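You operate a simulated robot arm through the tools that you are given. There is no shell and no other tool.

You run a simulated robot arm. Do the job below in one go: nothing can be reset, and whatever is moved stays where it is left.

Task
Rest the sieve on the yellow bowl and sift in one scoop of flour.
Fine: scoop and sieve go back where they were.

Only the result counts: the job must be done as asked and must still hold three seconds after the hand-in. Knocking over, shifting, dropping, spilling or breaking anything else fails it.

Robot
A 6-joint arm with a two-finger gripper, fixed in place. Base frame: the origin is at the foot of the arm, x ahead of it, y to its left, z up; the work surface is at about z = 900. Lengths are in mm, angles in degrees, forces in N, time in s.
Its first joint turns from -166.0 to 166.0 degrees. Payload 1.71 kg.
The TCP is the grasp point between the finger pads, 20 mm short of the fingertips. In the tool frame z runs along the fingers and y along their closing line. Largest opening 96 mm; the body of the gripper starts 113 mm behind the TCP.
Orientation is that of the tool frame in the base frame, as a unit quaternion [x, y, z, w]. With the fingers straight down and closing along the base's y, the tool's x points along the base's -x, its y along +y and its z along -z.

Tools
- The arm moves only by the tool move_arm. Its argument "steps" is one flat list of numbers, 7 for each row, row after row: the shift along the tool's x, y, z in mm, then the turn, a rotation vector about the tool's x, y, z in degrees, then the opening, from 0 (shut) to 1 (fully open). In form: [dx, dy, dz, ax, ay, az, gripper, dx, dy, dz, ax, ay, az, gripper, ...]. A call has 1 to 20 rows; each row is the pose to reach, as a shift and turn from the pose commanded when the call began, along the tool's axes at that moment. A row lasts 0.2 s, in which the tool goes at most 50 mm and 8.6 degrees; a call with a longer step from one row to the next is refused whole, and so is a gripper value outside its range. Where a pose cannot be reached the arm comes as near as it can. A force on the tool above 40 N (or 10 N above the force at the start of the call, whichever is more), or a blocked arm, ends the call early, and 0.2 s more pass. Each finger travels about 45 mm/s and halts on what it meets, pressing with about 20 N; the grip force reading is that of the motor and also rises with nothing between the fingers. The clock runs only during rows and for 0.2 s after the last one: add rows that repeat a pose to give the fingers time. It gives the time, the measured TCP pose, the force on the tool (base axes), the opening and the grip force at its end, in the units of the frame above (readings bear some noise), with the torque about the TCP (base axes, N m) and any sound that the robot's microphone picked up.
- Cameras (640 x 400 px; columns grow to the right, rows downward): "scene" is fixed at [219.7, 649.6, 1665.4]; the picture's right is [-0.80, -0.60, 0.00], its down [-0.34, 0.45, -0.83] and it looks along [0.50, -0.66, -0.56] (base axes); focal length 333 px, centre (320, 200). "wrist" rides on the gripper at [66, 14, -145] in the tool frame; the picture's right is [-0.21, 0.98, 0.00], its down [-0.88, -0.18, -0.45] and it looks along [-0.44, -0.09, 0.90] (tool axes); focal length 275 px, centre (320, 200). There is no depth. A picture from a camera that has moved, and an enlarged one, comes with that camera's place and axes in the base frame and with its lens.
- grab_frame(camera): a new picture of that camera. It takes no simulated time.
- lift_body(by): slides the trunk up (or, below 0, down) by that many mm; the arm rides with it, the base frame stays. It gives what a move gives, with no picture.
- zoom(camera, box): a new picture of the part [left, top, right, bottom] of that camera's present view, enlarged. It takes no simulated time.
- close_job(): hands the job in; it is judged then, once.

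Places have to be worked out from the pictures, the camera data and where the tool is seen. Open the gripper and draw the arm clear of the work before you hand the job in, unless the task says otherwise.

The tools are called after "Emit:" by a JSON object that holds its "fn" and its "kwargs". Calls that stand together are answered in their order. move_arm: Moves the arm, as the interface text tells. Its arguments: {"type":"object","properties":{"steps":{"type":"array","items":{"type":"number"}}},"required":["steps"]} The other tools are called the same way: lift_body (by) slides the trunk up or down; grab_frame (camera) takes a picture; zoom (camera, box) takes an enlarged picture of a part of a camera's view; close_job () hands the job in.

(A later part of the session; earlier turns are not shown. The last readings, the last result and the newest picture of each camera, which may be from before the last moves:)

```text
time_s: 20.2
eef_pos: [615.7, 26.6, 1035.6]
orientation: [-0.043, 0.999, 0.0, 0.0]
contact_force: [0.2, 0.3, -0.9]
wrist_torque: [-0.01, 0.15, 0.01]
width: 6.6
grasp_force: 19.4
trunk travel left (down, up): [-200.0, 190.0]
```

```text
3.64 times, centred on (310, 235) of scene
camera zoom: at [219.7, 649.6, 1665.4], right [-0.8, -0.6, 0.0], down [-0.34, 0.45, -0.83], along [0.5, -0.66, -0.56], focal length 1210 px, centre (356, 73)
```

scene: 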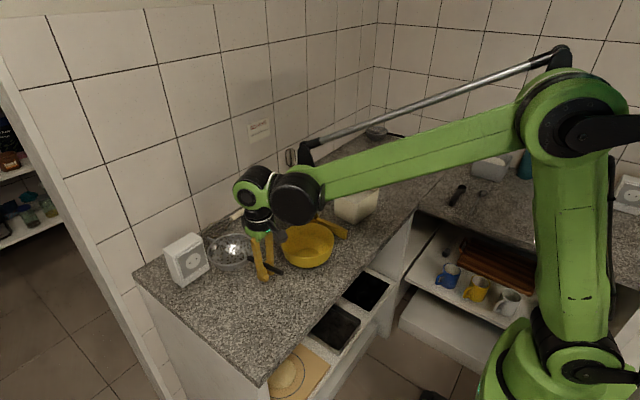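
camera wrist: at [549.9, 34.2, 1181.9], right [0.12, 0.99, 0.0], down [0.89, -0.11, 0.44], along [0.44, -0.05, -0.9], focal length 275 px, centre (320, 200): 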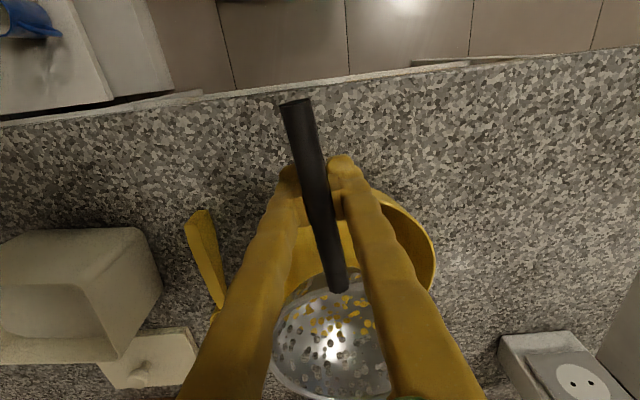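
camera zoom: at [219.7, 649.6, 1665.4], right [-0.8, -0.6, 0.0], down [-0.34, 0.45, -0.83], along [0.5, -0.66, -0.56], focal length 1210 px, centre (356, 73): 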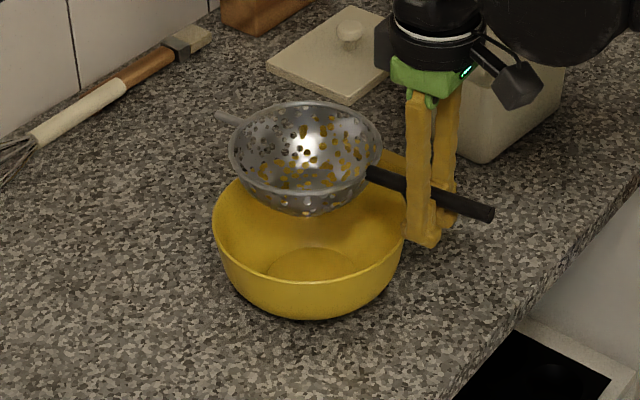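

The sieve is centred over the bowl (≈(738, 37)). I'll lower 55 mm and check clearance to the rim before final contact.

Emit:
{"fn": "move_arm", "kwargs": {"steps": [0, 0, 5, 0, 0, 0, 0, 0, 0, 14, 0, 0, 0, 0, 0, 0, 24, 0, 0, 0, 0, 0, 0, 34, 0, 0, 0, 0, 0, 0, 44, 0, 0, 0, 0, 0, 0, 51, 0, 0, 0, 0, 0, 0, 55, 0, 0, 0, 0, 0, 0, 55, 0, 0, 0, 0]}}

Emit:
{"fn": "zoom", "kwargs": {"camera": "wrist", "box": [180, 80, 460, 400]}}

Emit:
{"fn": "zoom", "kwargs": {"camera": "scene", "box": [255, 190, 365, 280]}}

```text
time_s: 22.0
eef_pos: [617.2, 25.8, 981.7]
orientation: [-0.044, 0.999, 0.0, 0.0]
contact_force: [-0.3, -1.2, -1.7]
wrist_torque: [-0.03, 0.14, 0.01]
width: 6.5
grasp_force: 20.5
trunk travel left (down, up): [-200.0, 190.0]
```

```text
1.25 times, centred on (320, 240) of wrist
camera zoom: at [550.5, 34.0, 1126.7], right [0.12, 0.99, 0.0], down [0.89, -0.11, 0.44], along [0.44, -0.05, -0.9], focal length 344 px, centre (320, 150)
```

zoom: 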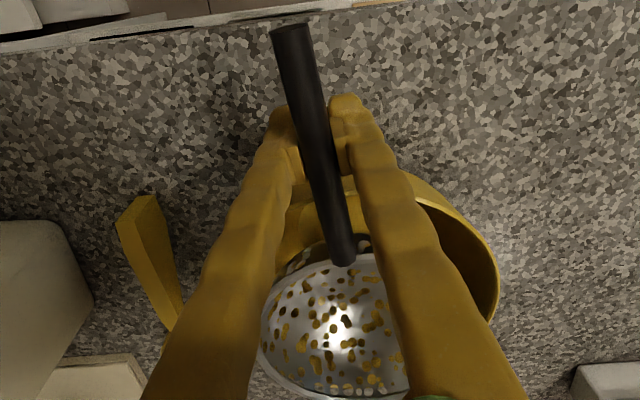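

```text
4.44 times, centred on (310, 235) of scene
camera zoom: at [219.7, 649.6, 1665.4], right [-0.8, -0.6, 0.0], down [-0.34, 0.45, -0.83], along [0.5, -0.66, -0.56], focal length 1478 px, centre (364, 44)
```

zoom: 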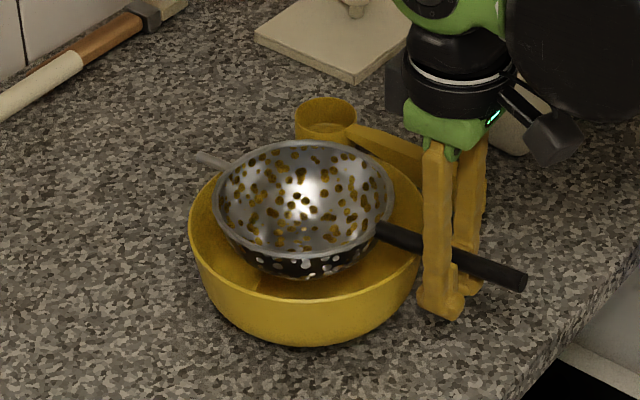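

The sieve nests inside the rim, with the ear over the far edge. I'll lower in small 2 mm steps and watch the force readings.

Emit:
{"fn": "move_arm", "kwargs": {"steps": [0, 0, 2, 0, 0, 0, 0, 0, 0, 4, 0, 0, 0, 0, 0, 0, 6, 0, 0, 0, 0, 0, 0, 8, 0, 0, 0, 0, 0, 0, 10, 0, 0, 0, 0]}}

Emit:
{"fn": "zoom", "kwargs": {"camera": "scene", "box": [255, 190, 365, 280]}}

```text
time_s: 23.2
eef_pos: [616.3, 26.2, 971.3]
orientation: [-0.044, 0.999, 0.0, 0.0]
contact_force: [-0.3, 0.1, -0.2]
wrist_torque: [-0.02, 0.11, 0.01]
width: 6.8
grasp_force: 19.6
trunk travel left (down, up): [-200.0, 190.0]
```

```text
4.44 times, centred on (310, 235) of scene
camera zoom: at [219.7, 649.6, 1665.4], right [-0.8, -0.6, 0.0], down [-0.34, 0.45, -0.83], along [0.5, -0.66, -0.56], focal length 1478 px, centre (364, 44)
```

zoom: 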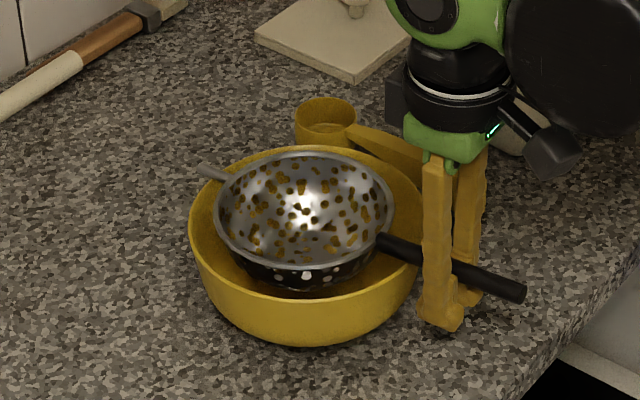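

No contact yet (handle at z≈985). I'll continue down 6 mm in 1 mm steps.

Emit:
{"fn": "move_arm", "kwargs": {"steps": [0, 0, 1, 0, 0, 0, 0, 0, 0, 2, 0, 0, 0, 0, 0, 0, 3, 0, 0, 0, 0, 0, 0, 4, 0, 0, 0, 0, 0, 0, 5, 0, 0, 0, 0, 0, 0, 6, 0, 0, 0, 0, 0, 0, 6, 0, 0, 0, 0]}}

Emit:
{"fn": "zoom", "kwargs": {"camera": "scene", "box": [255, 190, 365, 280]}}

Emit:
{"fn": "zoom", "kwargs": {"camera": "wrist", "box": [230, 60, 410, 260]}}

```text
time_s: 24.8
eef_pos: [615.4, 27.7, 965.8]
orientation: [-0.043, 0.999, -0.001, 0.0]
contact_force: [-5.4, 1.1, 12.9]
wrist_torque: [0.04, -0.53, 0.0]
width: 6.4
grasp_force: 20.5
trunk travel left (down, up): [-200.0, 190.0]
```

```text
4.44 times, centred on (310, 235) of scene
camera zoom: at [219.7, 649.6, 1665.4], right [-0.8, -0.6, 0.0], down [-0.34, 0.45, -0.83], along [0.5, -0.66, -0.56], focal length 1478 px, centre (364, 44)
```

zoom: 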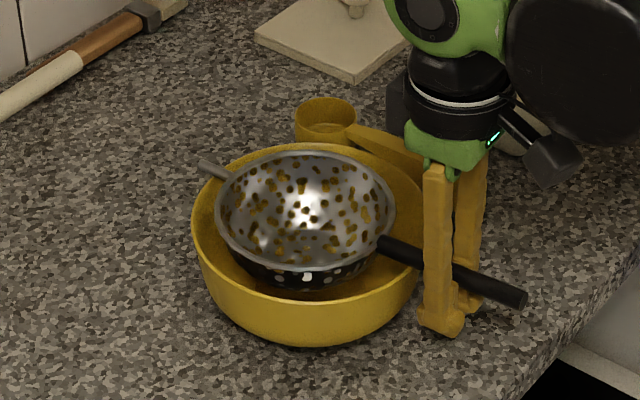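

```text
2.00 times, centred on (320, 160) of wrist
camera zoom: at [549.5, 34.0, 1111.1], right [0.12, 0.99, 0.0], down [0.89, -0.11, 0.44], along [0.44, -0.05, -0.9], focal length 551 px, centre (320, 280)
```

zoom: 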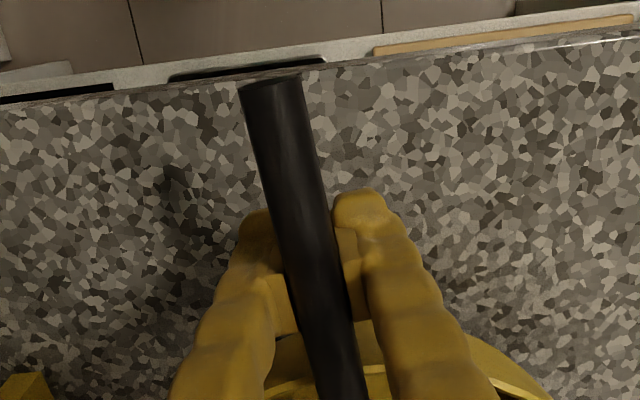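

Contact at about 13 N. I'll back off 2 mm to relieve the pressure before releasing.

Emit:
{"fn": "move_arm", "kwargs": {"steps": [0, 0, -1, 0, 0, 0, 0, 0, 0, -2, 0, 0, 0, 0, 0, 0, -2, 0, 0, 0, 0]}}

Emit:
{"fn": "zoom", "kwargs": {"camera": "scene", "box": [255, 190, 365, 280]}}

```text
time_s: 25.6
eef_pos: [615.9, 26.9, 966.9]
orientation: [-0.043, 0.999, 0.0, 0.0]
contact_force: [0.5, 0.5, -1.0]
wrist_torque: [-0.03, 0.09, 0.02]
width: 6.2
grasp_force: 20.1
trunk travel left (down, up): [-200.0, 190.0]
```

```text
4.44 times, centred on (310, 235) of scene
camera zoom: at [219.7, 649.6, 1665.4], right [-0.8, -0.6, 0.0], down [-0.34, 0.45, -0.83], along [0.5, -0.66, -0.56], focal length 1478 px, centre (364, 44)
```

zoom: 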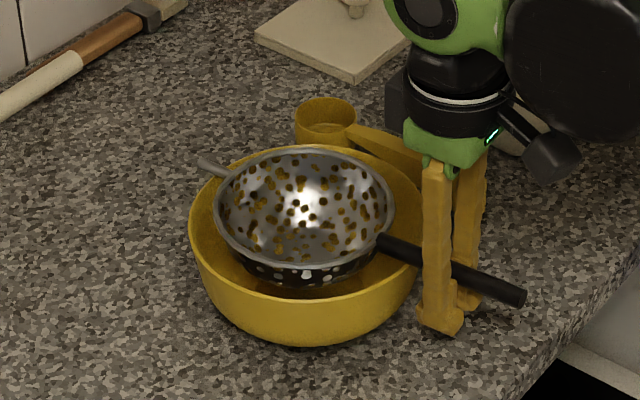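

Force is back to zero and the bowl is exactly where it was. I'll open the fingers gradually while holding position, and see how the sieve settles.

Emit:
{"fn": "move_arm", "kwargs": {"steps": [0, 0, 0.5, 0, 0, 0, 0, 0, 0, 0.5, 0, 0, 0, 0.1, 0, 0, 0.5, 0, 0, 0, 0.2, 0, 0, 0.5, 0, 0, 0, 0.35, 0, 0, 0.5, 0, 0, 0, 0.5, 0, 0, 0.5, 0, 0, 0, 0.5, 0, 0, 0.5, 0, 0, 0, 0.5]}}

Emit:
{"fn": "zoom", "kwargs": {"camera": "scene", "box": [255, 190, 365, 280]}}

Emit:
{"fn": "zoom", "kwargs": {"camera": "wrist", "box": [180, 80, 460, 400]}}

```text
time_s: 27.2
eef_pos: [617.0, 26.2, 967.4]
orientation: [-0.043, 0.999, 0.0, 0.0]
contact_force: [0.1, 0.3, -0.3]
wrist_torque: [0.0, -0.03, 0.01]
width: 47.8
grasp_force: 0.1
trunk travel left (down, up): [-200.0, 190.0]
```

```text
4.44 times, centred on (310, 235) of scene
camera zoom: at [219.7, 649.6, 1665.4], right [-0.8, -0.6, 0.0], down [-0.34, 0.45, -0.83], along [0.5, -0.66, -0.56], focal length 1478 px, centre (364, 44)
```

zoom: 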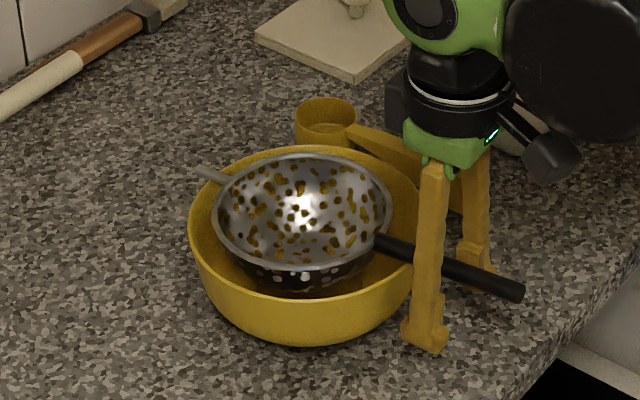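

```text
1.25 times, centred on (320, 240) of wrist
camera zoom: at [550.6, 34.1, 1112.5], right [0.12, 0.99, 0.0], down [0.89, -0.11, 0.44], along [0.44, -0.05, -0.9], focal length 344 px, centre (320, 150)
```

zoom: 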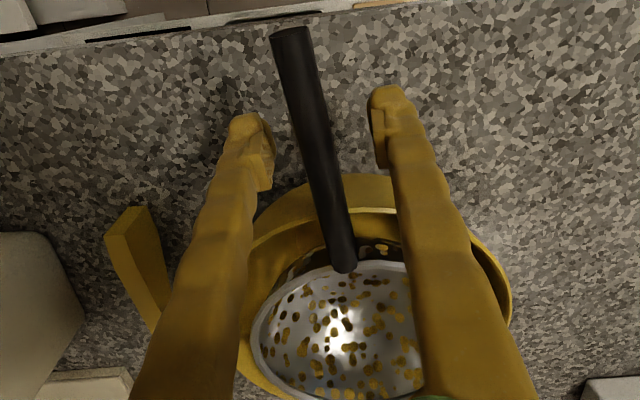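

The sieve has settled across the rim, held by its ear and handle. I'll retreat straight up, remove the yaw, and look down on it.

Emit:
{"fn": "move_arm", "kwargs": {"steps": [0, 0, -15, 0, 0, 0, 0.5, 0, 0, -45, 0, 0, 0, 0.5, 0, 0, -85, 0, 0, 1.5, 0.6, 0, 0, -125, 0, 0, 3.5, 0.8, 0, 0, -160, 0, 0, 5, 1, 0, 0, -160, 0, 0, 5, 1]}}

Emit:
{"fn": "grab_frame", "kwargs": {"camera": "wrist"}}

Emit:
{"fn": "zoom", "kwargs": {"camera": "scene", "box": [255, 190, 365, 280]}}

```text
time_s: 28.6
eef_pos: [615.1, 26.2, 1127.3]
orientation: [0.0, 1.0, -0.001, 0.0]
contact_force: [0.6, 0.5, -0.5]
wrist_torque: [0.04, -0.02, -0.03]
width: 95.9
grasp_force: 0.0
trunk travel left (down, up): [-200.0, 190.0]
```

```text
taken
camera wrist: at [550.5, 40.6, 1272.8], right [0.21, 0.98, 0.0], down [0.88, -0.18, 0.44], along [0.43, -0.09, -0.9], focal length 275 px, centre (320, 200)
```

wrist: 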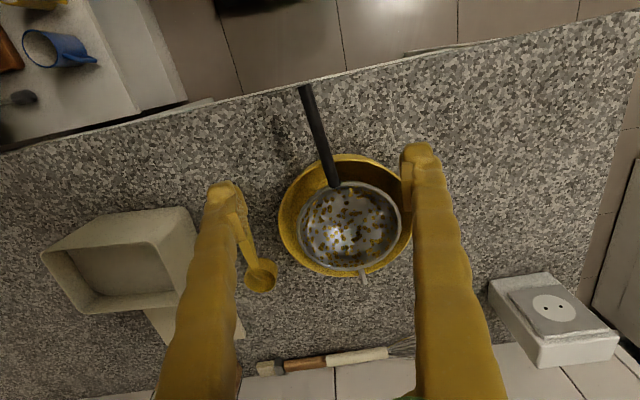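

```text
4.44 times, centred on (310, 235) of scene
camera zoom: at [219.7, 649.6, 1665.4], right [-0.8, -0.6, 0.0], down [-0.34, 0.45, -0.83], along [0.5, -0.66, -0.56], focal length 1478 px, centre (364, 44)
```

zoom: 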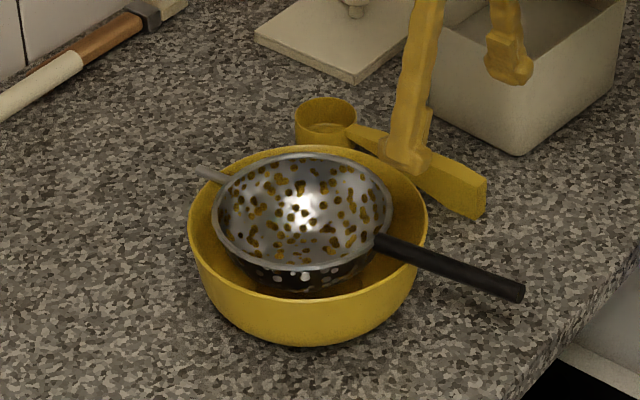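

The sieve rests properly, centred at about (737, 40). Next I'll move to the scoop with the fingers half open, pitching the tool 45° forward-down so I can later both dip and roll the scoop.

Emit:
{"fn": "move_arm", "kwargs": {"steps": [-4, -24, 10, 0, -7.5, 0, 0.7, -8, -48, 22, 0, -15, 0, 0.5, -12, -72, 36, 0, -22.5, 0, 0.45, -16, -96, 50, 0, -30, 0, 0.45, -20, -120, 64, 0, -37.5, 0, 0.45, -25, -144.7, 77, 0, -45, 0, 0.45, -25, -144.7, 77, 0, -45, 0, 0.45]}}

Emit:
{"fn": "grab_frame", "kwargs": {"camera": "wrist"}}

Emit:
{"fn": "grab_frame", "kwargs": {"camera": "scene"}}

```text
time_s: 30.2
eef_pos: [640.9, -118.8, 1050.0]
orientation: [0.001, 0.923, -0.001, 0.384]
contact_force: [-0.2, -0.1, 0.5]
wrist_torque: [0.0, 0.02, 0.0]
width: 43.2
grasp_force: 0.0
trunk travel left (down, up): [-200.0, 190.0]
```

```text
taken
camera wrist: at [492.6, -104.9, 1106.6], right [0.15, 0.98, 0.14], down [0.3, -0.18, 0.93], along [0.94, -0.09, -0.32], focal length 275 px, centre (320, 200)
```

wrist: 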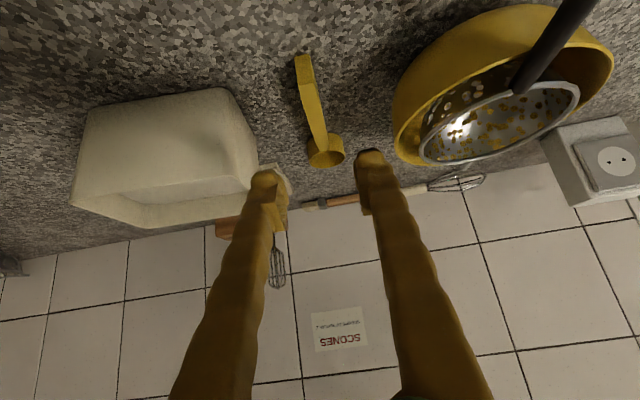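

```text
taken
```

scene: 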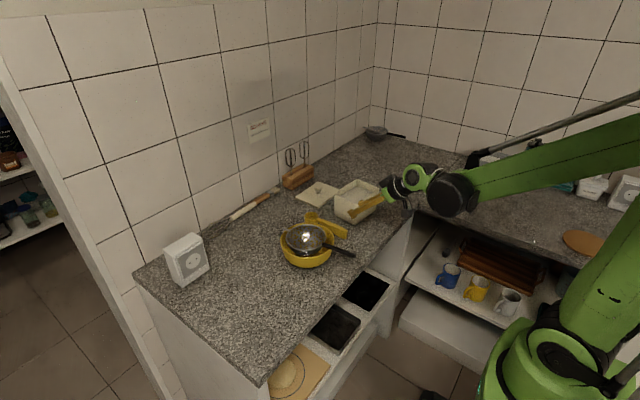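

The tool is aligned with the scoop handle (y≈-119). I'll come down along the tool axis to about (717, -119, 927), stop, and check.

Emit:
{"fn": "move_arm", "kwargs": {"steps": [11, 0, 20, 0, 0, 0, 0.45, 22, 0, 40, 0, 0, 0, 0.45, 33.7, 0, 60, 0, 0, 0, 0.45, 33.7, 0, 90, 0, 0, 0, 0.45, 33.7, 0, 115, 0, 0, 0, 0.45, 33.7, 0, 132, 0, 0, 0, 0.45, 33.7, 0, 140, 0, 0, 0, 0.45, 33.7, 0, 140, 0, 0, 0, 0.45]}}

Emit:
{"fn": "grab_frame", "kwargs": {"camera": "wrist"}}

Emit:
{"fn": "zoom", "kwargs": {"camera": "scene", "box": [290, 180, 400, 260]}}

```text
time_s: 32.0
eef_pos: [717.9, -117.3, 927.7]
orientation: [0.0, 0.924, -0.001, 0.383]
contact_force: [0.5, -0.9, -0.3]
wrist_torque: [0.0, 0.02, -0.02]
width: 43.1
grasp_force: 0.2
trunk travel left (down, up): [-200.0, 190.0]
```

```text
taken
camera wrist: at [568.1, -104.4, 984.0], right [0.15, 0.98, 0.14], down [0.31, -0.18, 0.93], along [0.94, -0.09, -0.33], focal length 275 px, centre (320, 200)
```

wrist: 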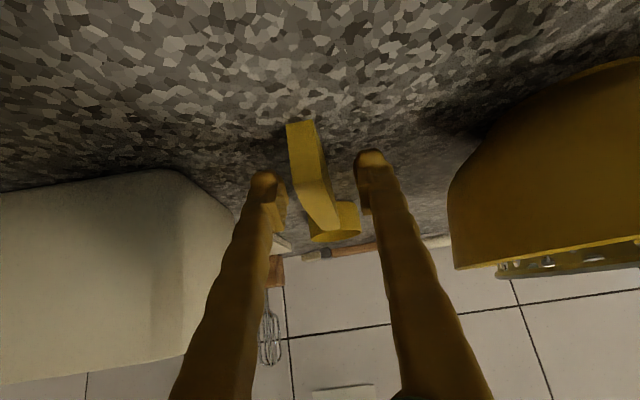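

```text
5.00 times, centred on (345, 220) of scene
camera zoom: at [219.7, 649.6, 1665.4], right [-0.8, -0.6, 0.0], down [-0.34, 0.45, -0.83], along [0.5, -0.66, -0.56], focal length 1663 px, centre (195, 100)
```

zoom: 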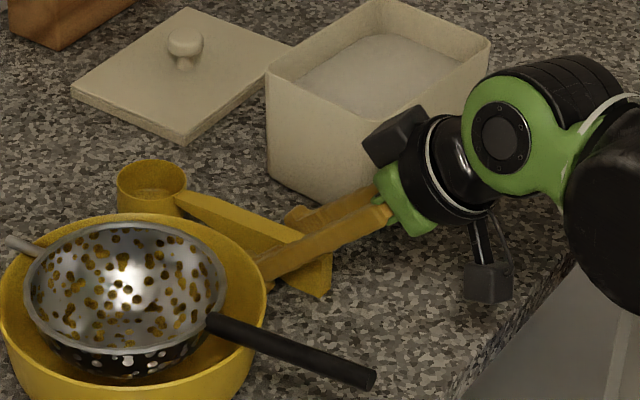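

The handle is between the fingers. I'll zoom in to verify centring before closing.

Emit:
{"fn": "zoom", "kwargs": {"camera": "wrist", "box": [230, 100, 430, 260]}}

Emit:
{"fn": "zoom", "kwargs": {"camera": "scene", "box": [315, 205, 365, 245]}}

```text
2.50 times, centred on (330, 180) of wrist
camera zoom: at [568.1, -104.4, 984.0], right [0.15, 0.98, 0.14], down [0.31, -0.18, 0.93], along [0.94, -0.09, -0.33], focal length 688 px, centre (295, 250)
```

zoom: 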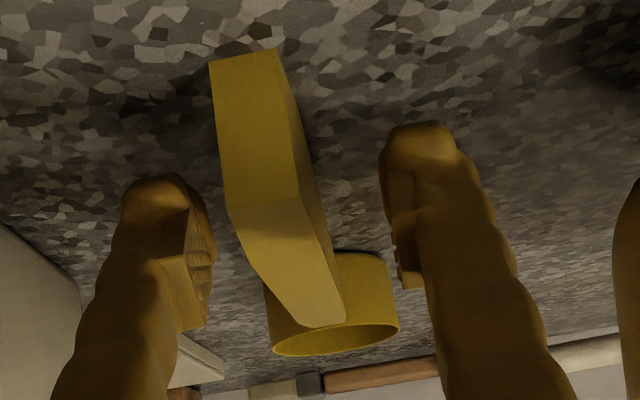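

```text
10.00 times, centred on (340, 225) of scene
camera zoom: at [219.7, 649.6, 1665.4], right [-0.8, -0.6, 0.0], down [-0.34, 0.45, -0.83], along [0.5, -0.66, -0.56], focal length 3326 px, centre (120, -50)
```

zoom: 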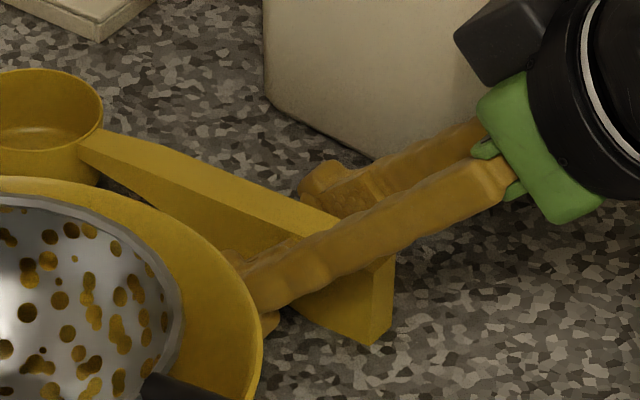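

The handle is roughly 3 mm toward -y of the gap centre. I'll shift by -2.5 mm and close on it.

Emit:
{"fn": "move_arm", "kwargs": {"steps": [0, -2.5, 0, 0, 0, 0, 0.45, 0, -2.5, 0, 0, 0, 0, 0.35, 0, -2.5, 0, 0, 0, 0, 0.25, 0, -2.5, 0, 0, 0, 0, 0.18, 0, -2.5, 0, 0, 0, 0, 0.1, 0, -2.5, 0, 0, 0, 0, 0, 0, -2.5, 0, 0, 0, 0, 0, 0, -2.5, 0, 0, 0, 0, 0]}}

Emit:
{"fn": "zoom", "kwargs": {"camera": "wrist", "box": [230, 100, 430, 260]}}

Emit:
{"fn": "zoom", "kwargs": {"camera": "scene", "box": [300, 195, 370, 245]}}

```text
time_s: 33.8
eef_pos: [718.2, -121.1, 927.7]
orientation: [0.0, 0.924, -0.001, 0.382]
contact_force: [-0.9, 0.9, 0.1]
wrist_torque: [0.01, 0.03, -0.01]
width: 14.7
grasp_force: 20.0
trunk travel left (down, up): [-200.0, 190.0]
```

```text
2.50 times, centred on (330, 180) of wrist
camera zoom: at [568.0, -106.9, 984.0], right [0.15, 0.98, 0.14], down [0.31, -0.18, 0.93], along [0.94, -0.09, -0.33], focal length 688 px, centre (295, 250)
```

zoom: 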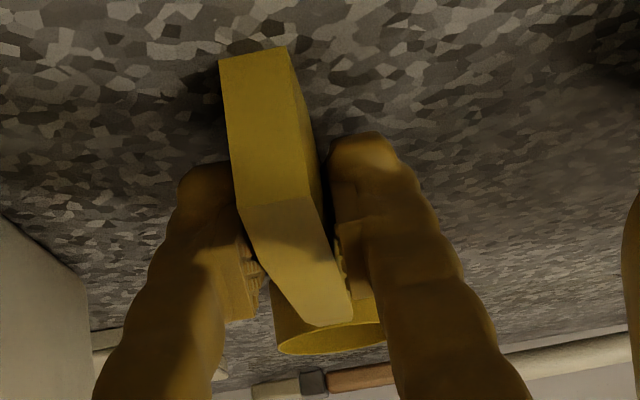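

```text
8.00 times, centred on (335, 220) of scene
camera zoom: at [219.7, 649.6, 1665.4], right [-0.8, -0.6, 0.0], down [-0.34, 0.45, -0.83], along [0.5, -0.66, -0.56], focal length 2661 px, centre (200, 40)
```

zoom: 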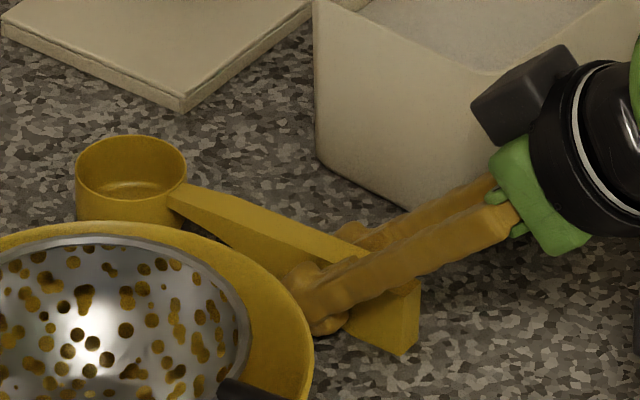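

Gripped at 14.7 mm width. I'll lift slowly 25 mm straight up and check that the scoop stays level in the grip.

Emit:
{"fn": "move_arm", "kwargs": {"steps": [-3.5, 0, -3.5, 0, 0, 0, 0, -7, 0, -7, 0, 0, 0, 0, -11, 0, -11, 0, 0, 0, 0, -15, 0, -15, 0, 0, 0, 0, -18, 0, -18, 0, 0, 0, 0, -18, 0, -18, 0, 0, 0, 0]}}

Emit:
{"fn": "zoom", "kwargs": {"camera": "wrist", "box": [230, 100, 430, 260]}}

Emit:
{"fn": "zoom", "kwargs": {"camera": "scene", "box": [300, 195, 370, 245]}}

```text
time_s: 35.2
eef_pos: [717.2, -120.3, 952.8]
orientation: [0.001, 0.924, -0.001, 0.383]
contact_force: [0.2, 0.0, 0.2]
wrist_torque: [-0.02, 0.04, -0.02]
width: 14.5
grasp_force: 20.1
trunk travel left (down, up): [-200.0, 190.0]
```

```text
2.50 times, centred on (330, 180) of wrist
camera zoom: at [567.9, -106.8, 1009.1], right [0.15, 0.98, 0.14], down [0.31, -0.18, 0.93], along [0.94, -0.09, -0.33], focal length 688 px, centre (295, 250)
```

zoom: 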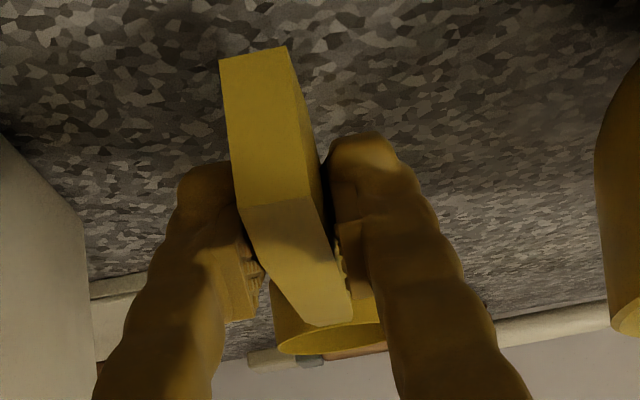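

```text
8.00 times, centred on (335, 220) of scene
camera zoom: at [219.7, 649.6, 1665.4], right [-0.8, -0.6, 0.0], down [-0.34, 0.45, -0.83], along [0.5, -0.66, -0.56], focal length 2661 px, centre (200, 40)
```

zoom: 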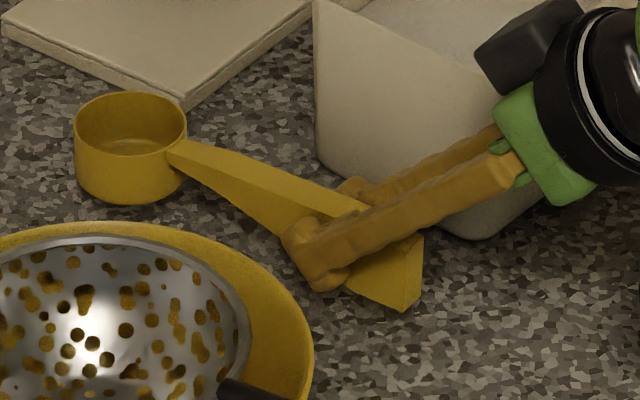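

The scoop is held firmly and level (cup ≈120 mm ahead of the TCP, ≈30 mm deep). Before dipping I'll check the flour level and the tub rim in detail.

Emit:
{"fn": "zoom", "kwargs": {"camera": "scene", "box": [325, 170, 385, 230]}}

Emit:
{"fn": "grab_frame", "kwargs": {"camera": "wrist"}}

```text
6.67 times, centred on (355, 200) of scene
camera zoom: at [219.7, 649.6, 1665.4], right [-0.8, -0.6, 0.0], down [-0.34, 0.45, -0.83], along [0.5, -0.66, -0.56], focal length 2218 px, centre (87, 200)
```

zoom: 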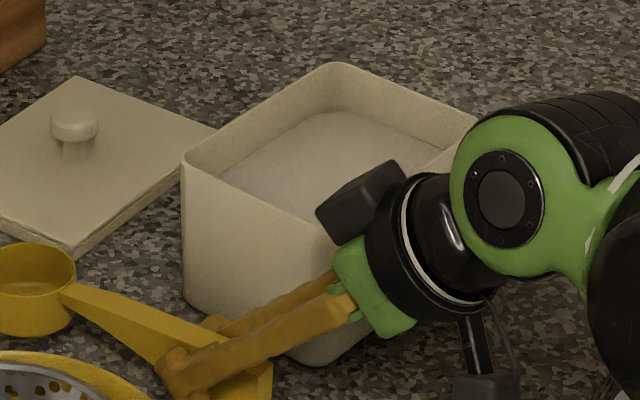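

```text
taken
camera wrist: at [567.9, -106.8, 1009.1], right [0.15, 0.98, 0.14], down [0.31, -0.18, 0.93], along [0.94, -0.09, -0.33], focal length 275 px, centre (320, 200)
```

wrist: 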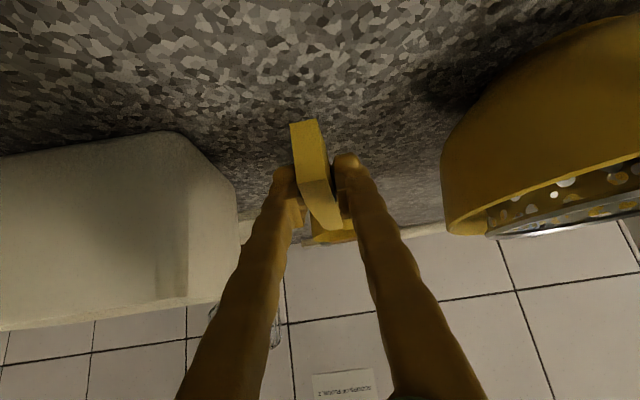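

Flour surface is at about z≈975, 25 mm below the tub rim (z≈1000); the tub spans x 688–798 and y -188 to -345. I'll raise the scoop to a safe height and yaw it -90° so the cup points along -y, the tub's long side.

Emit:
{"fn": "move_arm", "kwargs": {"steps": [-20, 0, -20, 0, 0, 0, 0, -50, 0, -50, 0, 0, 0, 0, -80, 0, -80, 0, 0, 0, 0, -106, 0, -106, 0, 0, 0, 0, -107, -2, -104, 5.32, 0, 5.28, 0, -109, -5, -102, 10.6, 0, 10.6, 0, -110, -7, -101, 16, 0, 15.8, 0, -112, -10, -99, 21.3, 0, 21.1, 0, -114, -12, -98, 26.6, 0, 26.4, 0, -115, -15, -96, 31.9, 0, 31.7, 0, -117, -17, -95, 37.2, 0, 37, 0, -118, -20, -93, 42.6, 0, 42.3, 0, -120, -22, -92, 47.9, 0, 47.5, 0, -121, -25, -90, 53.2, 0, 52.8, 0, -123, -27, -89, 58.5, 0, 58.1, 0, -124.7, -30, -87.6, 63.86, 0, 63.4, 0, -124.7, -30, -87.6, 63.86, 0, 63.4, 0]}}

Emit:
{"fn": "grab_frame", "kwargs": {"camera": "scene"}}

Emit:
{"fn": "grab_frame", "kwargs": {"camera": "wrist"}}

```text
time_s: 38.8
eef_pos: [742.7, -151.2, 1103.2]
orientation: [0.653, 0.653, -0.273, 0.271]
contact_force: [1.1, -0.5, -0.4]
wrist_torque: [0.01, 0.03, -0.05]
width: 14.8
grasp_force: 20.3
trunk travel left (down, up): [-200.0, 190.0]
```

```text
taken
```

scene: 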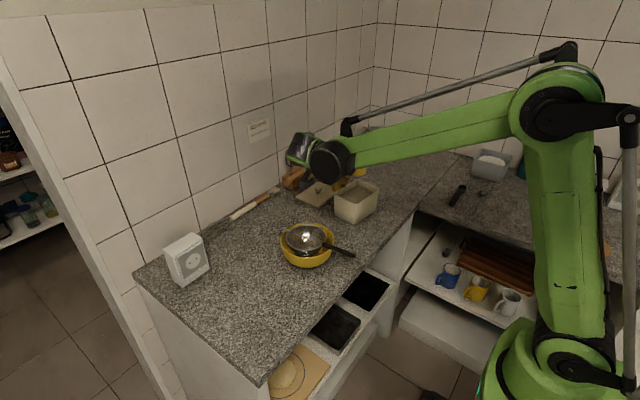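

```text
taken
camera wrist: at [757.6, -1.9, 1158.3], right [0.98, -0.15, 0.14], down [-0.18, -0.3, 0.94], along [-0.09, -0.94, -0.32], focal length 275 px, centre (320, 200)
```

wrist: 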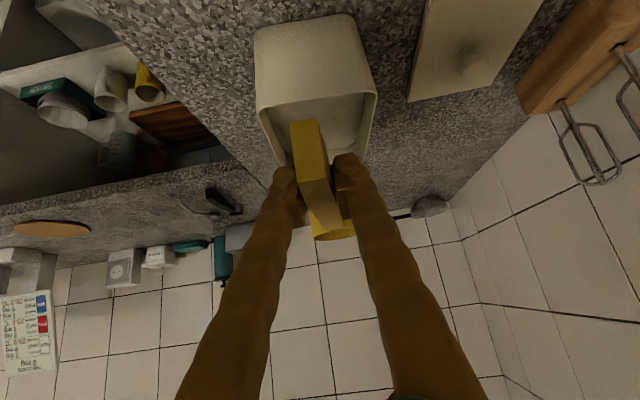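

The yaw worked and the scoop is lined up over the tub. I'll zoom in to verify the tub rim position relative to the scoop from this side.

Emit:
{"fn": "zoom", "kwargs": {"camera": "wrist", "box": [220, 0, 420, 260]}}

Emit:
{"fn": "zoom", "kwargs": {"camera": "scene", "box": [300, 140, 400, 230]}}

```text
1.54 times, centred on (320, 130) of wrist
camera zoom: at [757.6, -1.9, 1158.3], right [0.98, -0.15, 0.14], down [-0.18, -0.3, 0.94], along [-0.09, -0.94, -0.32], focal length 424 px, centre (320, 308)
```

zoom: 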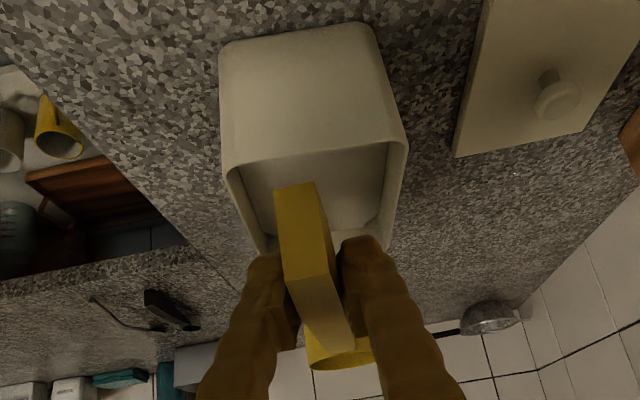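

```text
4.44 times, centred on (350, 185) of scene
camera zoom: at [219.7, 649.6, 1665.4], right [-0.8, -0.6, 0.0], down [-0.34, 0.45, -0.83], along [0.5, -0.66, -0.56], focal length 1478 px, centre (187, 267)
```

zoom: 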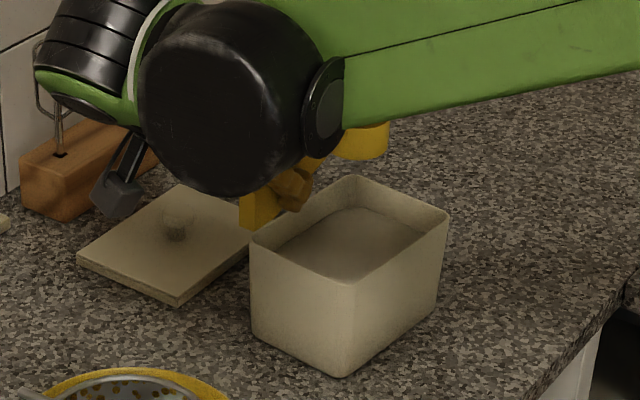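

The scoop is clear above the tub. I'll pitch the cup down 75° while keeping it over the middle of the tub and above the rim.

Emit:
{"fn": "move_arm", "kwargs": {"steps": [-10.4, 0, 3.1, 0, 8.33, 0, 0, -20.9, 0, 6.2, 0, 16.67, 0, 0, -31.3, 0, 9.3, 0, 25, 0, 0, -41.8, 0, 12.4, 0, 33.3, 0, 0, -52.2, 0, 15.5, 0, 41.7, 0, 0, -62.7, 0, 18.6, 0, 50, 0, 0, -73.1, 0, 21.7, 0, 58.3, 0, 0, -83.6, 0, 24.8, 0, 66.7, 0, 0, -94, 0, 27.9, 0, 75, 0, 0, -94, 0, 27.9, 0, 75, 0, 0]}}

Emit:
{"fn": "grab_frame", "kwargs": {"camera": "wrist"}}

Emit:
{"fn": "zoom", "kwargs": {"camera": "scene", "box": [300, 120, 420, 240]}}

```text
time_s: 41.0
eef_pos: [743.2, -237.3, 1150.2]
orientation: [0.682, 0.684, 0.181, -0.185]
contact_force: [-0.1, 0.5, -0.8]
wrist_torque: [0.05, 0.03, 0.02]
width: 14.6
grasp_force: 19.5
trunk travel left (down, up): [-200.0, 190.0]
```

```text
taken
camera wrist: at [757.7, -252.8, 1308.9], right [0.98, -0.18, -0.11], down [-0.18, -0.98, -0.05], along [-0.1, 0.07, -0.99], focal length 275 px, centre (320, 200)
```

wrist: 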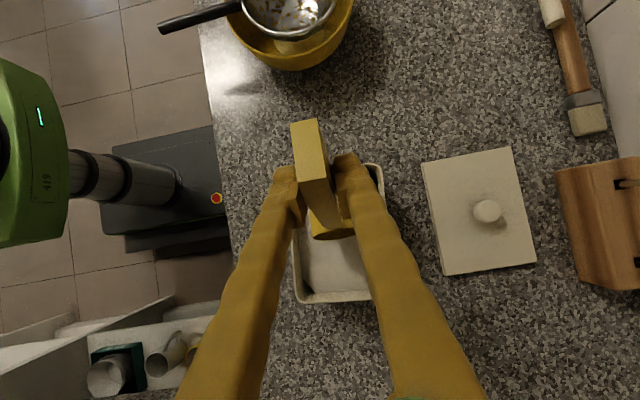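

```text
3.33 times, centred on (360, 180) of scene
camera zoom: at [219.7, 649.6, 1665.4], right [-0.8, -0.6, 0.0], down [-0.34, 0.45, -0.83], along [0.5, -0.66, -0.56], focal length 1109 px, centre (187, 267)
```

zoom: 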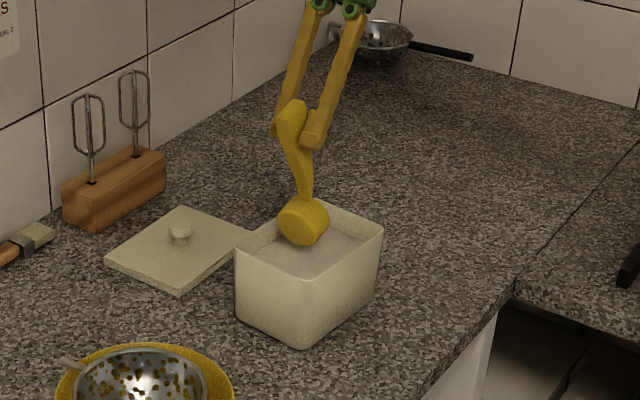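

The cup hangs inside the tub's footprint, mouth facing -y. I'll zoom the near-vertical wrist view to check tub wall positions before plunging.

Emit:
{"fn": "zoom", "kwargs": {"camera": "wrist", "box": [250, 120, 420, 320]}}

Emit:
{"fn": "zoom", "kwargs": {"camera": "scene", "box": [335, 165, 385, 225]}}

```text
2.00 times, centred on (335, 220) of wrist
camera zoom: at [757.7, -252.8, 1308.9], right [0.98, -0.18, -0.11], down [-0.18, -0.98, -0.05], along [-0.1, 0.07, -0.99], focal length 551 px, centre (290, 160)
```

zoom: 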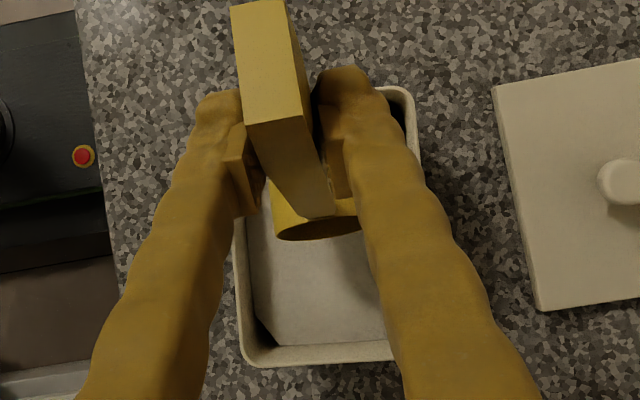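

```text
6.67 times, centred on (360, 195) of scene
camera zoom: at [219.7, 649.6, 1665.4], right [-0.8, -0.6, 0.0], down [-0.34, 0.45, -0.83], along [0.5, -0.66, -0.56], focal length 2218 px, centre (53, 233)
```

zoom: 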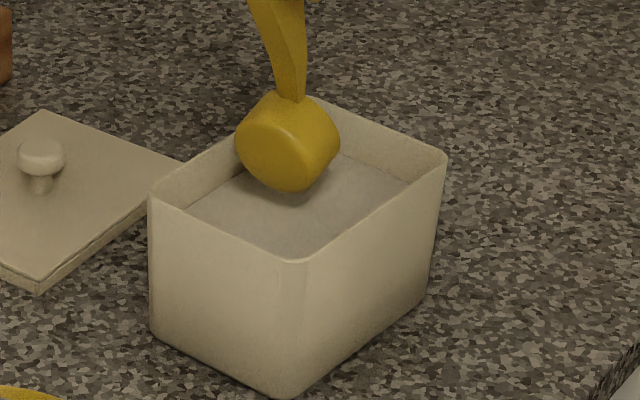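

Geometry agrees: the tub is yawed about -6°, with inner walls near y=-208 and y=-344, and flour at about z 972. I'll plunge the cup straight down 88 mm into the flour, slowly.

Emit:
{"fn": "move_arm", "kwargs": {"steps": [-6, 0, 10.4, 0, 0, 0, 0, -12, 0, 20.9, 0, 0, 0, 0, -18, 0, 31.3, 0, 0, 0, 0, -23, 0, 40, 0, 0, 0, 0, -28, 0, 48.8, 0, 0, 0, 0, -33, 0, 57.5, 0, 0, 0, 0, -38.5, 0, 67, 0, 0, 0, 0, -43.7, 0, 76.4, 0, 0, 0, 0, -43.7, 0, 76.4, 0, 0, 0, 0]}}

Emit:
{"fn": "zoom", "kwargs": {"camera": "scene", "box": [325, 140, 395, 225]}}

Emit:
{"fn": "zoom", "kwargs": {"camera": "wrist", "box": [250, 120, 420, 320]}}

```text
time_s: 43.0
eef_pos: [742.6, -237.7, 1061.4]
orientation: [0.684, 0.682, 0.18, -0.183]
contact_force: [-0.7, 0.5, -1.1]
wrist_torque: [0.02, 0.02, -0.02]
width: 15.0
grasp_force: 20.2
trunk travel left (down, up): [-200.0, 190.0]
```

```text
4.71 times, centred on (360, 182) of scene
camera zoom: at [219.7, 649.6, 1665.4], right [-0.8, -0.6, 0.0], down [-0.34, 0.45, -0.83], along [0.5, -0.66, -0.56], focal length 1565 px, centre (132, 282)
```

zoom: 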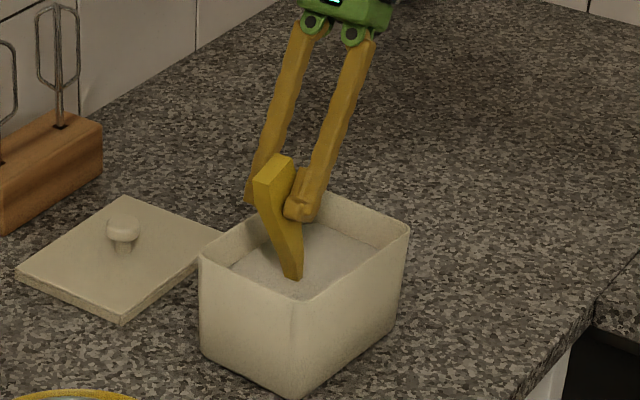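

```text
2.00 times, centred on (335, 220) of wrist
camera zoom: at [757.4, -252.2, 1220.9], right [0.98, -0.18, -0.11], down [-0.18, -0.98, -0.05], along [-0.1, 0.07, -0.99], focal length 551 px, centre (290, 160)
```

zoom: 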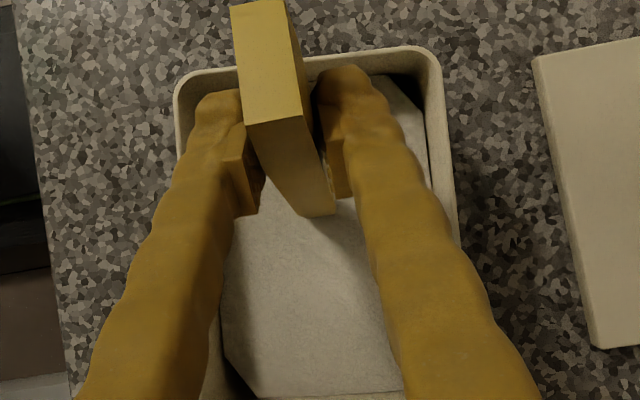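

The flour offers no resistance and the cup is now fully submerged, mouth toward -y. I'll sweep forward while rotating the mouth up, then rise and level out, keeping the handle clear of the tub rim.

Emit:
{"fn": "move_arm", "kwargs": {"steps": [4.7, 0, 3, 0, -5, 0, 0, 6.3, 0, 7.5, 0, -10, 0, 0, 7, 0, 12.7, 0, -15, 0, 0, 7.9, 0, 18.6, 0, -20, 0, 0, 7.9, 0, 25, 0, -25, 0, 0, 4.6, 0, 30.2, 0, -30, 0, 0, 3, 0, 34.9, 0, -35, 0, 0, 3, 0, 34.9, 0, -35, 0, 0, 9.6, 0, 35.7, 0, -40, 0, 0, 15.5, 0, 36.6, 0, -45, 0, 0, 20.3, 0, 37.6, 0, -50, 0, 0, 23.8, 0, 39.3, 0, -55, 0, 0, 26.4, 0, 40.7, 0, -60, 0, 0, 28, 0, 42.1, 0, -65, 0, 0, 28.9, 0, 42.9, 0, -70, 0, 0, 29.4, 0, 42.7, 0, -75, 0, 0, 29.4, 0, 42.7, 0, -75, 0, 0]}}

Emit:
{"fn": "zoom", "kwargs": {"camera": "scene", "box": [310, 140, 410, 230]}}

Emit:
{"fn": "grab_frame", "kwargs": {"camera": "wrist"}}

```text
time_s: 46.6
eef_pos: [743.7, -189.9, 1039.9]
orientation: [0.652, 0.653, -0.273, 0.271]
contact_force: [-0.3, -0.3, -0.8]
wrist_torque: [0.0, 0.01, -0.01]
width: 14.9
grasp_force: 20.1
trunk travel left (down, up): [-200.0, 190.0]
```

```text
4.44 times, centred on (360, 185) of scene
camera zoom: at [219.7, 649.6, 1665.4], right [-0.8, -0.6, 0.0], down [-0.34, 0.45, -0.83], along [0.5, -0.66, -0.56], focal length 1478 px, centre (142, 267)
```

zoom: 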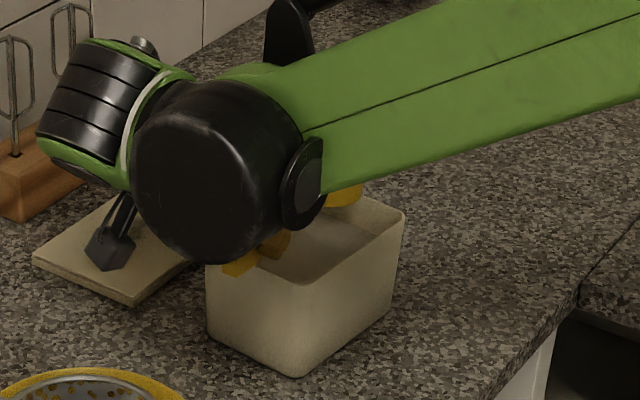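

```text
taken
camera wrist: at [757.3, -40.8, 1095.2], right [0.98, -0.15, 0.14], down [-0.18, -0.3, 0.94], along [-0.09, -0.94, -0.32], focal length 275 px, centre (320, 200)
```

wrist: 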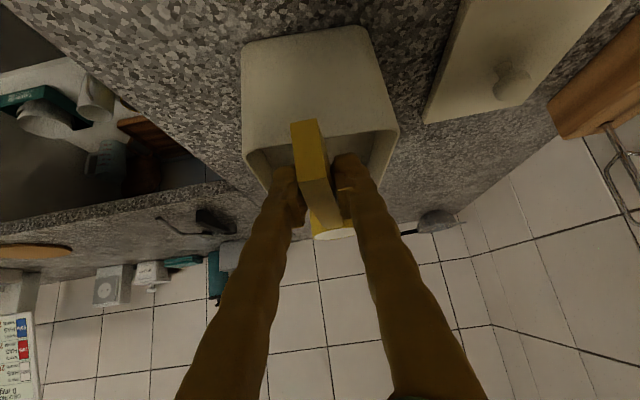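

The cup appears to have white flour in it. I'll zoom in to check the fill.

Emit:
{"fn": "zoom", "kwargs": {"camera": "wrist", "box": [280, 110, 400, 250]}}

Emit:
{"fn": "zoom", "kwargs": {"camera": "scene", "box": [340, 170, 410, 230]}}

```text
2.86 times, centred on (340, 180) of wrist
camera zoom: at [757.3, -40.8, 1095.2], right [0.98, -0.15, 0.14], down [-0.18, -0.3, 0.94], along [-0.09, -0.94, -0.32], focal length 786 px, centre (263, 257)
```

zoom: 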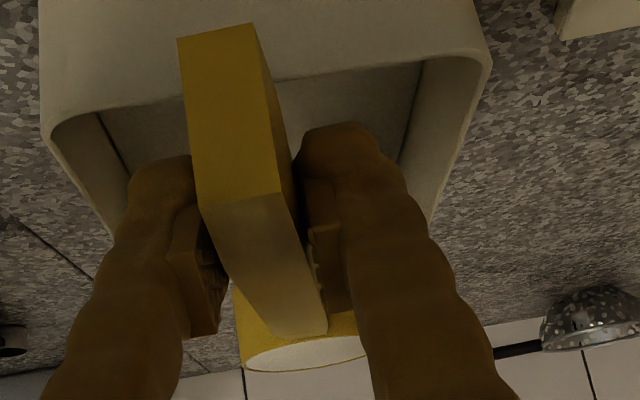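

```text
6.67 times, centred on (375, 200) of scene
camera zoom: at [219.7, 649.6, 1665.4], right [-0.8, -0.6, 0.0], down [-0.34, 0.45, -0.83], along [0.5, -0.66, -0.56], focal length 2218 px, centre (-47, 200)
```

zoom: 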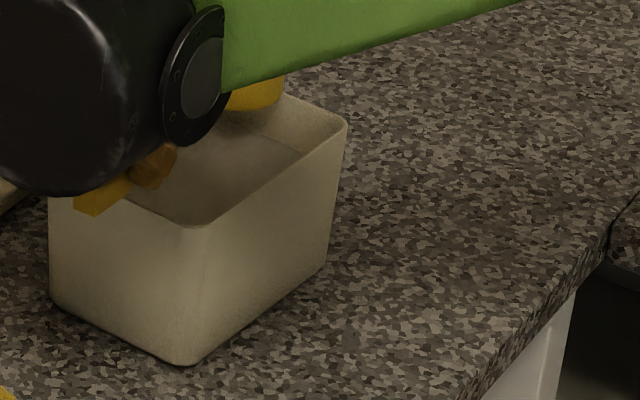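

The cup is level-full of flour and the tub hasn't moved. I'll raise 70 mm and carry the level scoop gently along +y until the cup is over the sieve.

Emit:
{"fn": "move_arm", "kwargs": {"steps": [-7.1, 0, -7, 0, 0, 0, 0, -21.3, 0, -21.1, 0, 0, 0, 0, -36.9, 0, -36.6, 0, 0, 0, 0, -49.7, 0, -49.3, 0, 0, 0, 0, -44.1, -0.1, -55, 0, 0, 0, 0, -32.1, -0.4, -67, 0, 0, 0, 0, -15.9, -0.8, -83.4, 0, 0, 0, 0, 1.7, -1.3, -101.1, 0, 0, 0, 0, 19.4, -1.7, -118.8, 0, 0, 0, 0, 37, -2.1, -136.6, 0, 0, 0, 0, 54.6, -2.5, -154.3, 0, 0, 0, 0, 72.2, -3, -172.1, 0, 0, 0, 0, 89.8, -3.4, -189.8, 0, 0, 0, 0, 107.4, -3.8, -207.5, 0, 0, 0, 0, 125, -4.3, -225.3, 0, 0, 0, 0, 142.7, -4.7, -243, 0, 0, 0, 0, 160.3, -5.1, -260.8, 0, 0, 0, 0, 177.9, -5.5, -278.5, 0, 0, 0, 0, 191.3, -5.9, -292, 0, 0, 0, 0, 196.9, -6, -297.7, 0, 0, 0, 0]}}

Emit:
{"fn": "grab_frame", "kwargs": {"camera": "scene"}}

Emit:
{"fn": "zoom", "kwargs": {"camera": "scene", "box": [250, 180, 370, 280]}}

Emit:
{"fn": "zoom", "kwargs": {"camera": "wrist", "box": [220, 80, 420, 280]}}

```text
time_s: 50.8
eef_pos: [737.9, 159.6, 1109.7]
orientation: [0.652, 0.653, -0.273, 0.27]
contact_force: [0.4, 0.3, -0.4]
wrist_torque: [0.03, 0.04, 0.02]
width: 14.8
grasp_force: 19.8
trunk travel left (down, up): [-200.0, 190.0]
```

```text
taken
```

scene: 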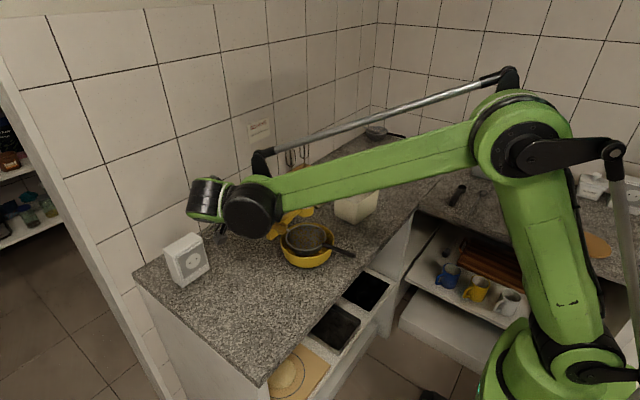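

```text
4.00 times, centred on (310, 230) of scene
camera zoom: at [219.7, 649.6, 1665.4], right [-0.8, -0.6, 0.0], down [-0.34, 0.45, -0.83], along [0.5, -0.66, -0.56], focal length 1331 px, centre (360, 80)
```

zoom: 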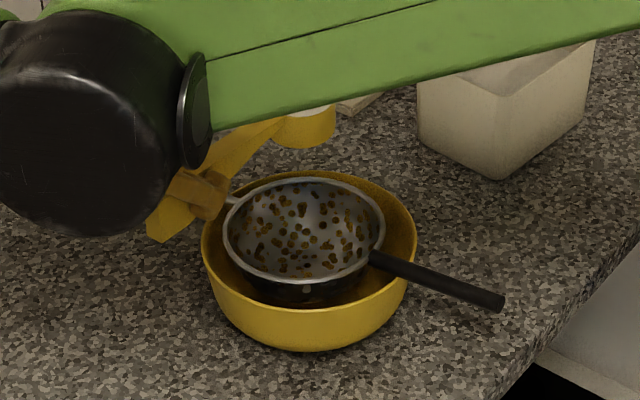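

```text
2.00 times, centred on (320, 180) of wrist
camera zoom: at [751.8, 308.5, 1165.3], right [0.98, -0.15, 0.14], down [-0.18, -0.3, 0.94], along [-0.09, -0.94, -0.32], focal length 551 px, centre (320, 240)
```

zoom: 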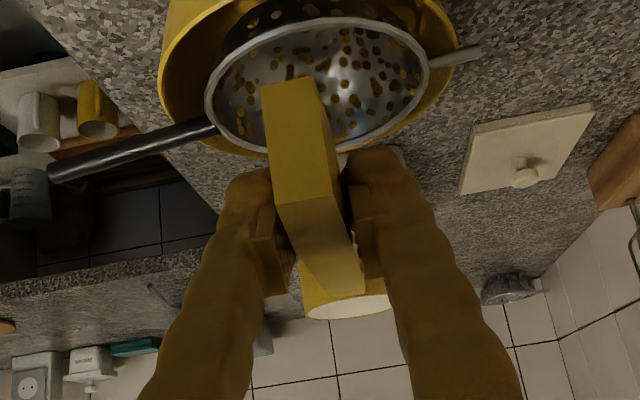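

The flour is still in the cup, which sits over the sieve centre at about (740, 40). I'll lower it 80 mm to pouring height.

Emit:
{"fn": "move_arm", "kwargs": {"steps": [5, 0, 5, 0, 0, 0, 0, 16, 0, 16, 0, 0, 0, 0, 28, 0, 27.8, 0, 0, 0, 0, 40, 0, 39.7, 0, 0, 0, 0, 51, 0, 50.7, 0, 0, 0, 0, 56.8, 0, 56.4, 0, 0, 0, 0, 56.8, 0, 56.4, 0, 0, 0, 0]}}

Emit:
{"fn": "zoom", "kwargs": {"camera": "scene", "box": [250, 180, 370, 280]}}

Emit:
{"fn": "zoom", "kwargs": {"camera": "wrist", "box": [220, 80, 420, 280]}}

```text
time_s: 52.4
eef_pos: [737.6, 159.7, 1029.5]
orientation: [0.653, 0.653, -0.274, 0.271]
contact_force: [0.1, -0.5, -0.9]
wrist_torque: [0.05, -0.01, 0.0]
width: 14.9
grasp_force: 20.1
trunk travel left (down, up): [-200.0, 190.0]
```

```text
4.00 times, centred on (310, 230) of scene
camera zoom: at [219.7, 649.6, 1665.4], right [-0.8, -0.6, 0.0], down [-0.34, 0.45, -0.83], along [0.5, -0.66, -0.56], focal length 1331 px, centre (360, 80)
```

zoom: 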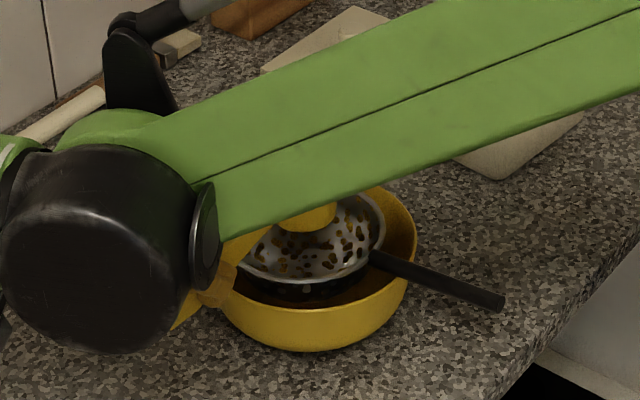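

```text
2.00 times, centred on (320, 180) of wrist
camera zoom: at [751.9, 308.6, 1085.4], right [0.98, -0.15, 0.14], down [-0.18, -0.3, 0.94], along [-0.09, -0.94, -0.32], focal length 551 px, centre (320, 240)
```

zoom: 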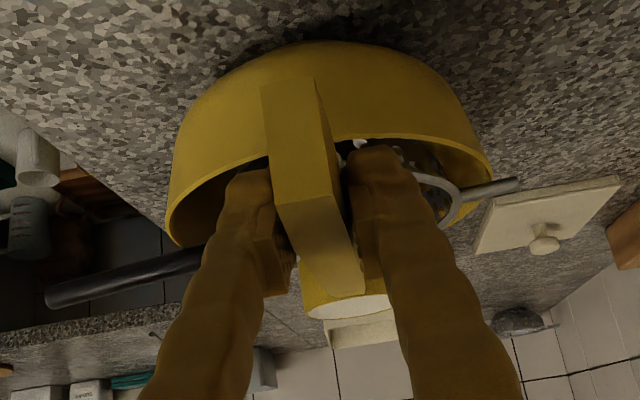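

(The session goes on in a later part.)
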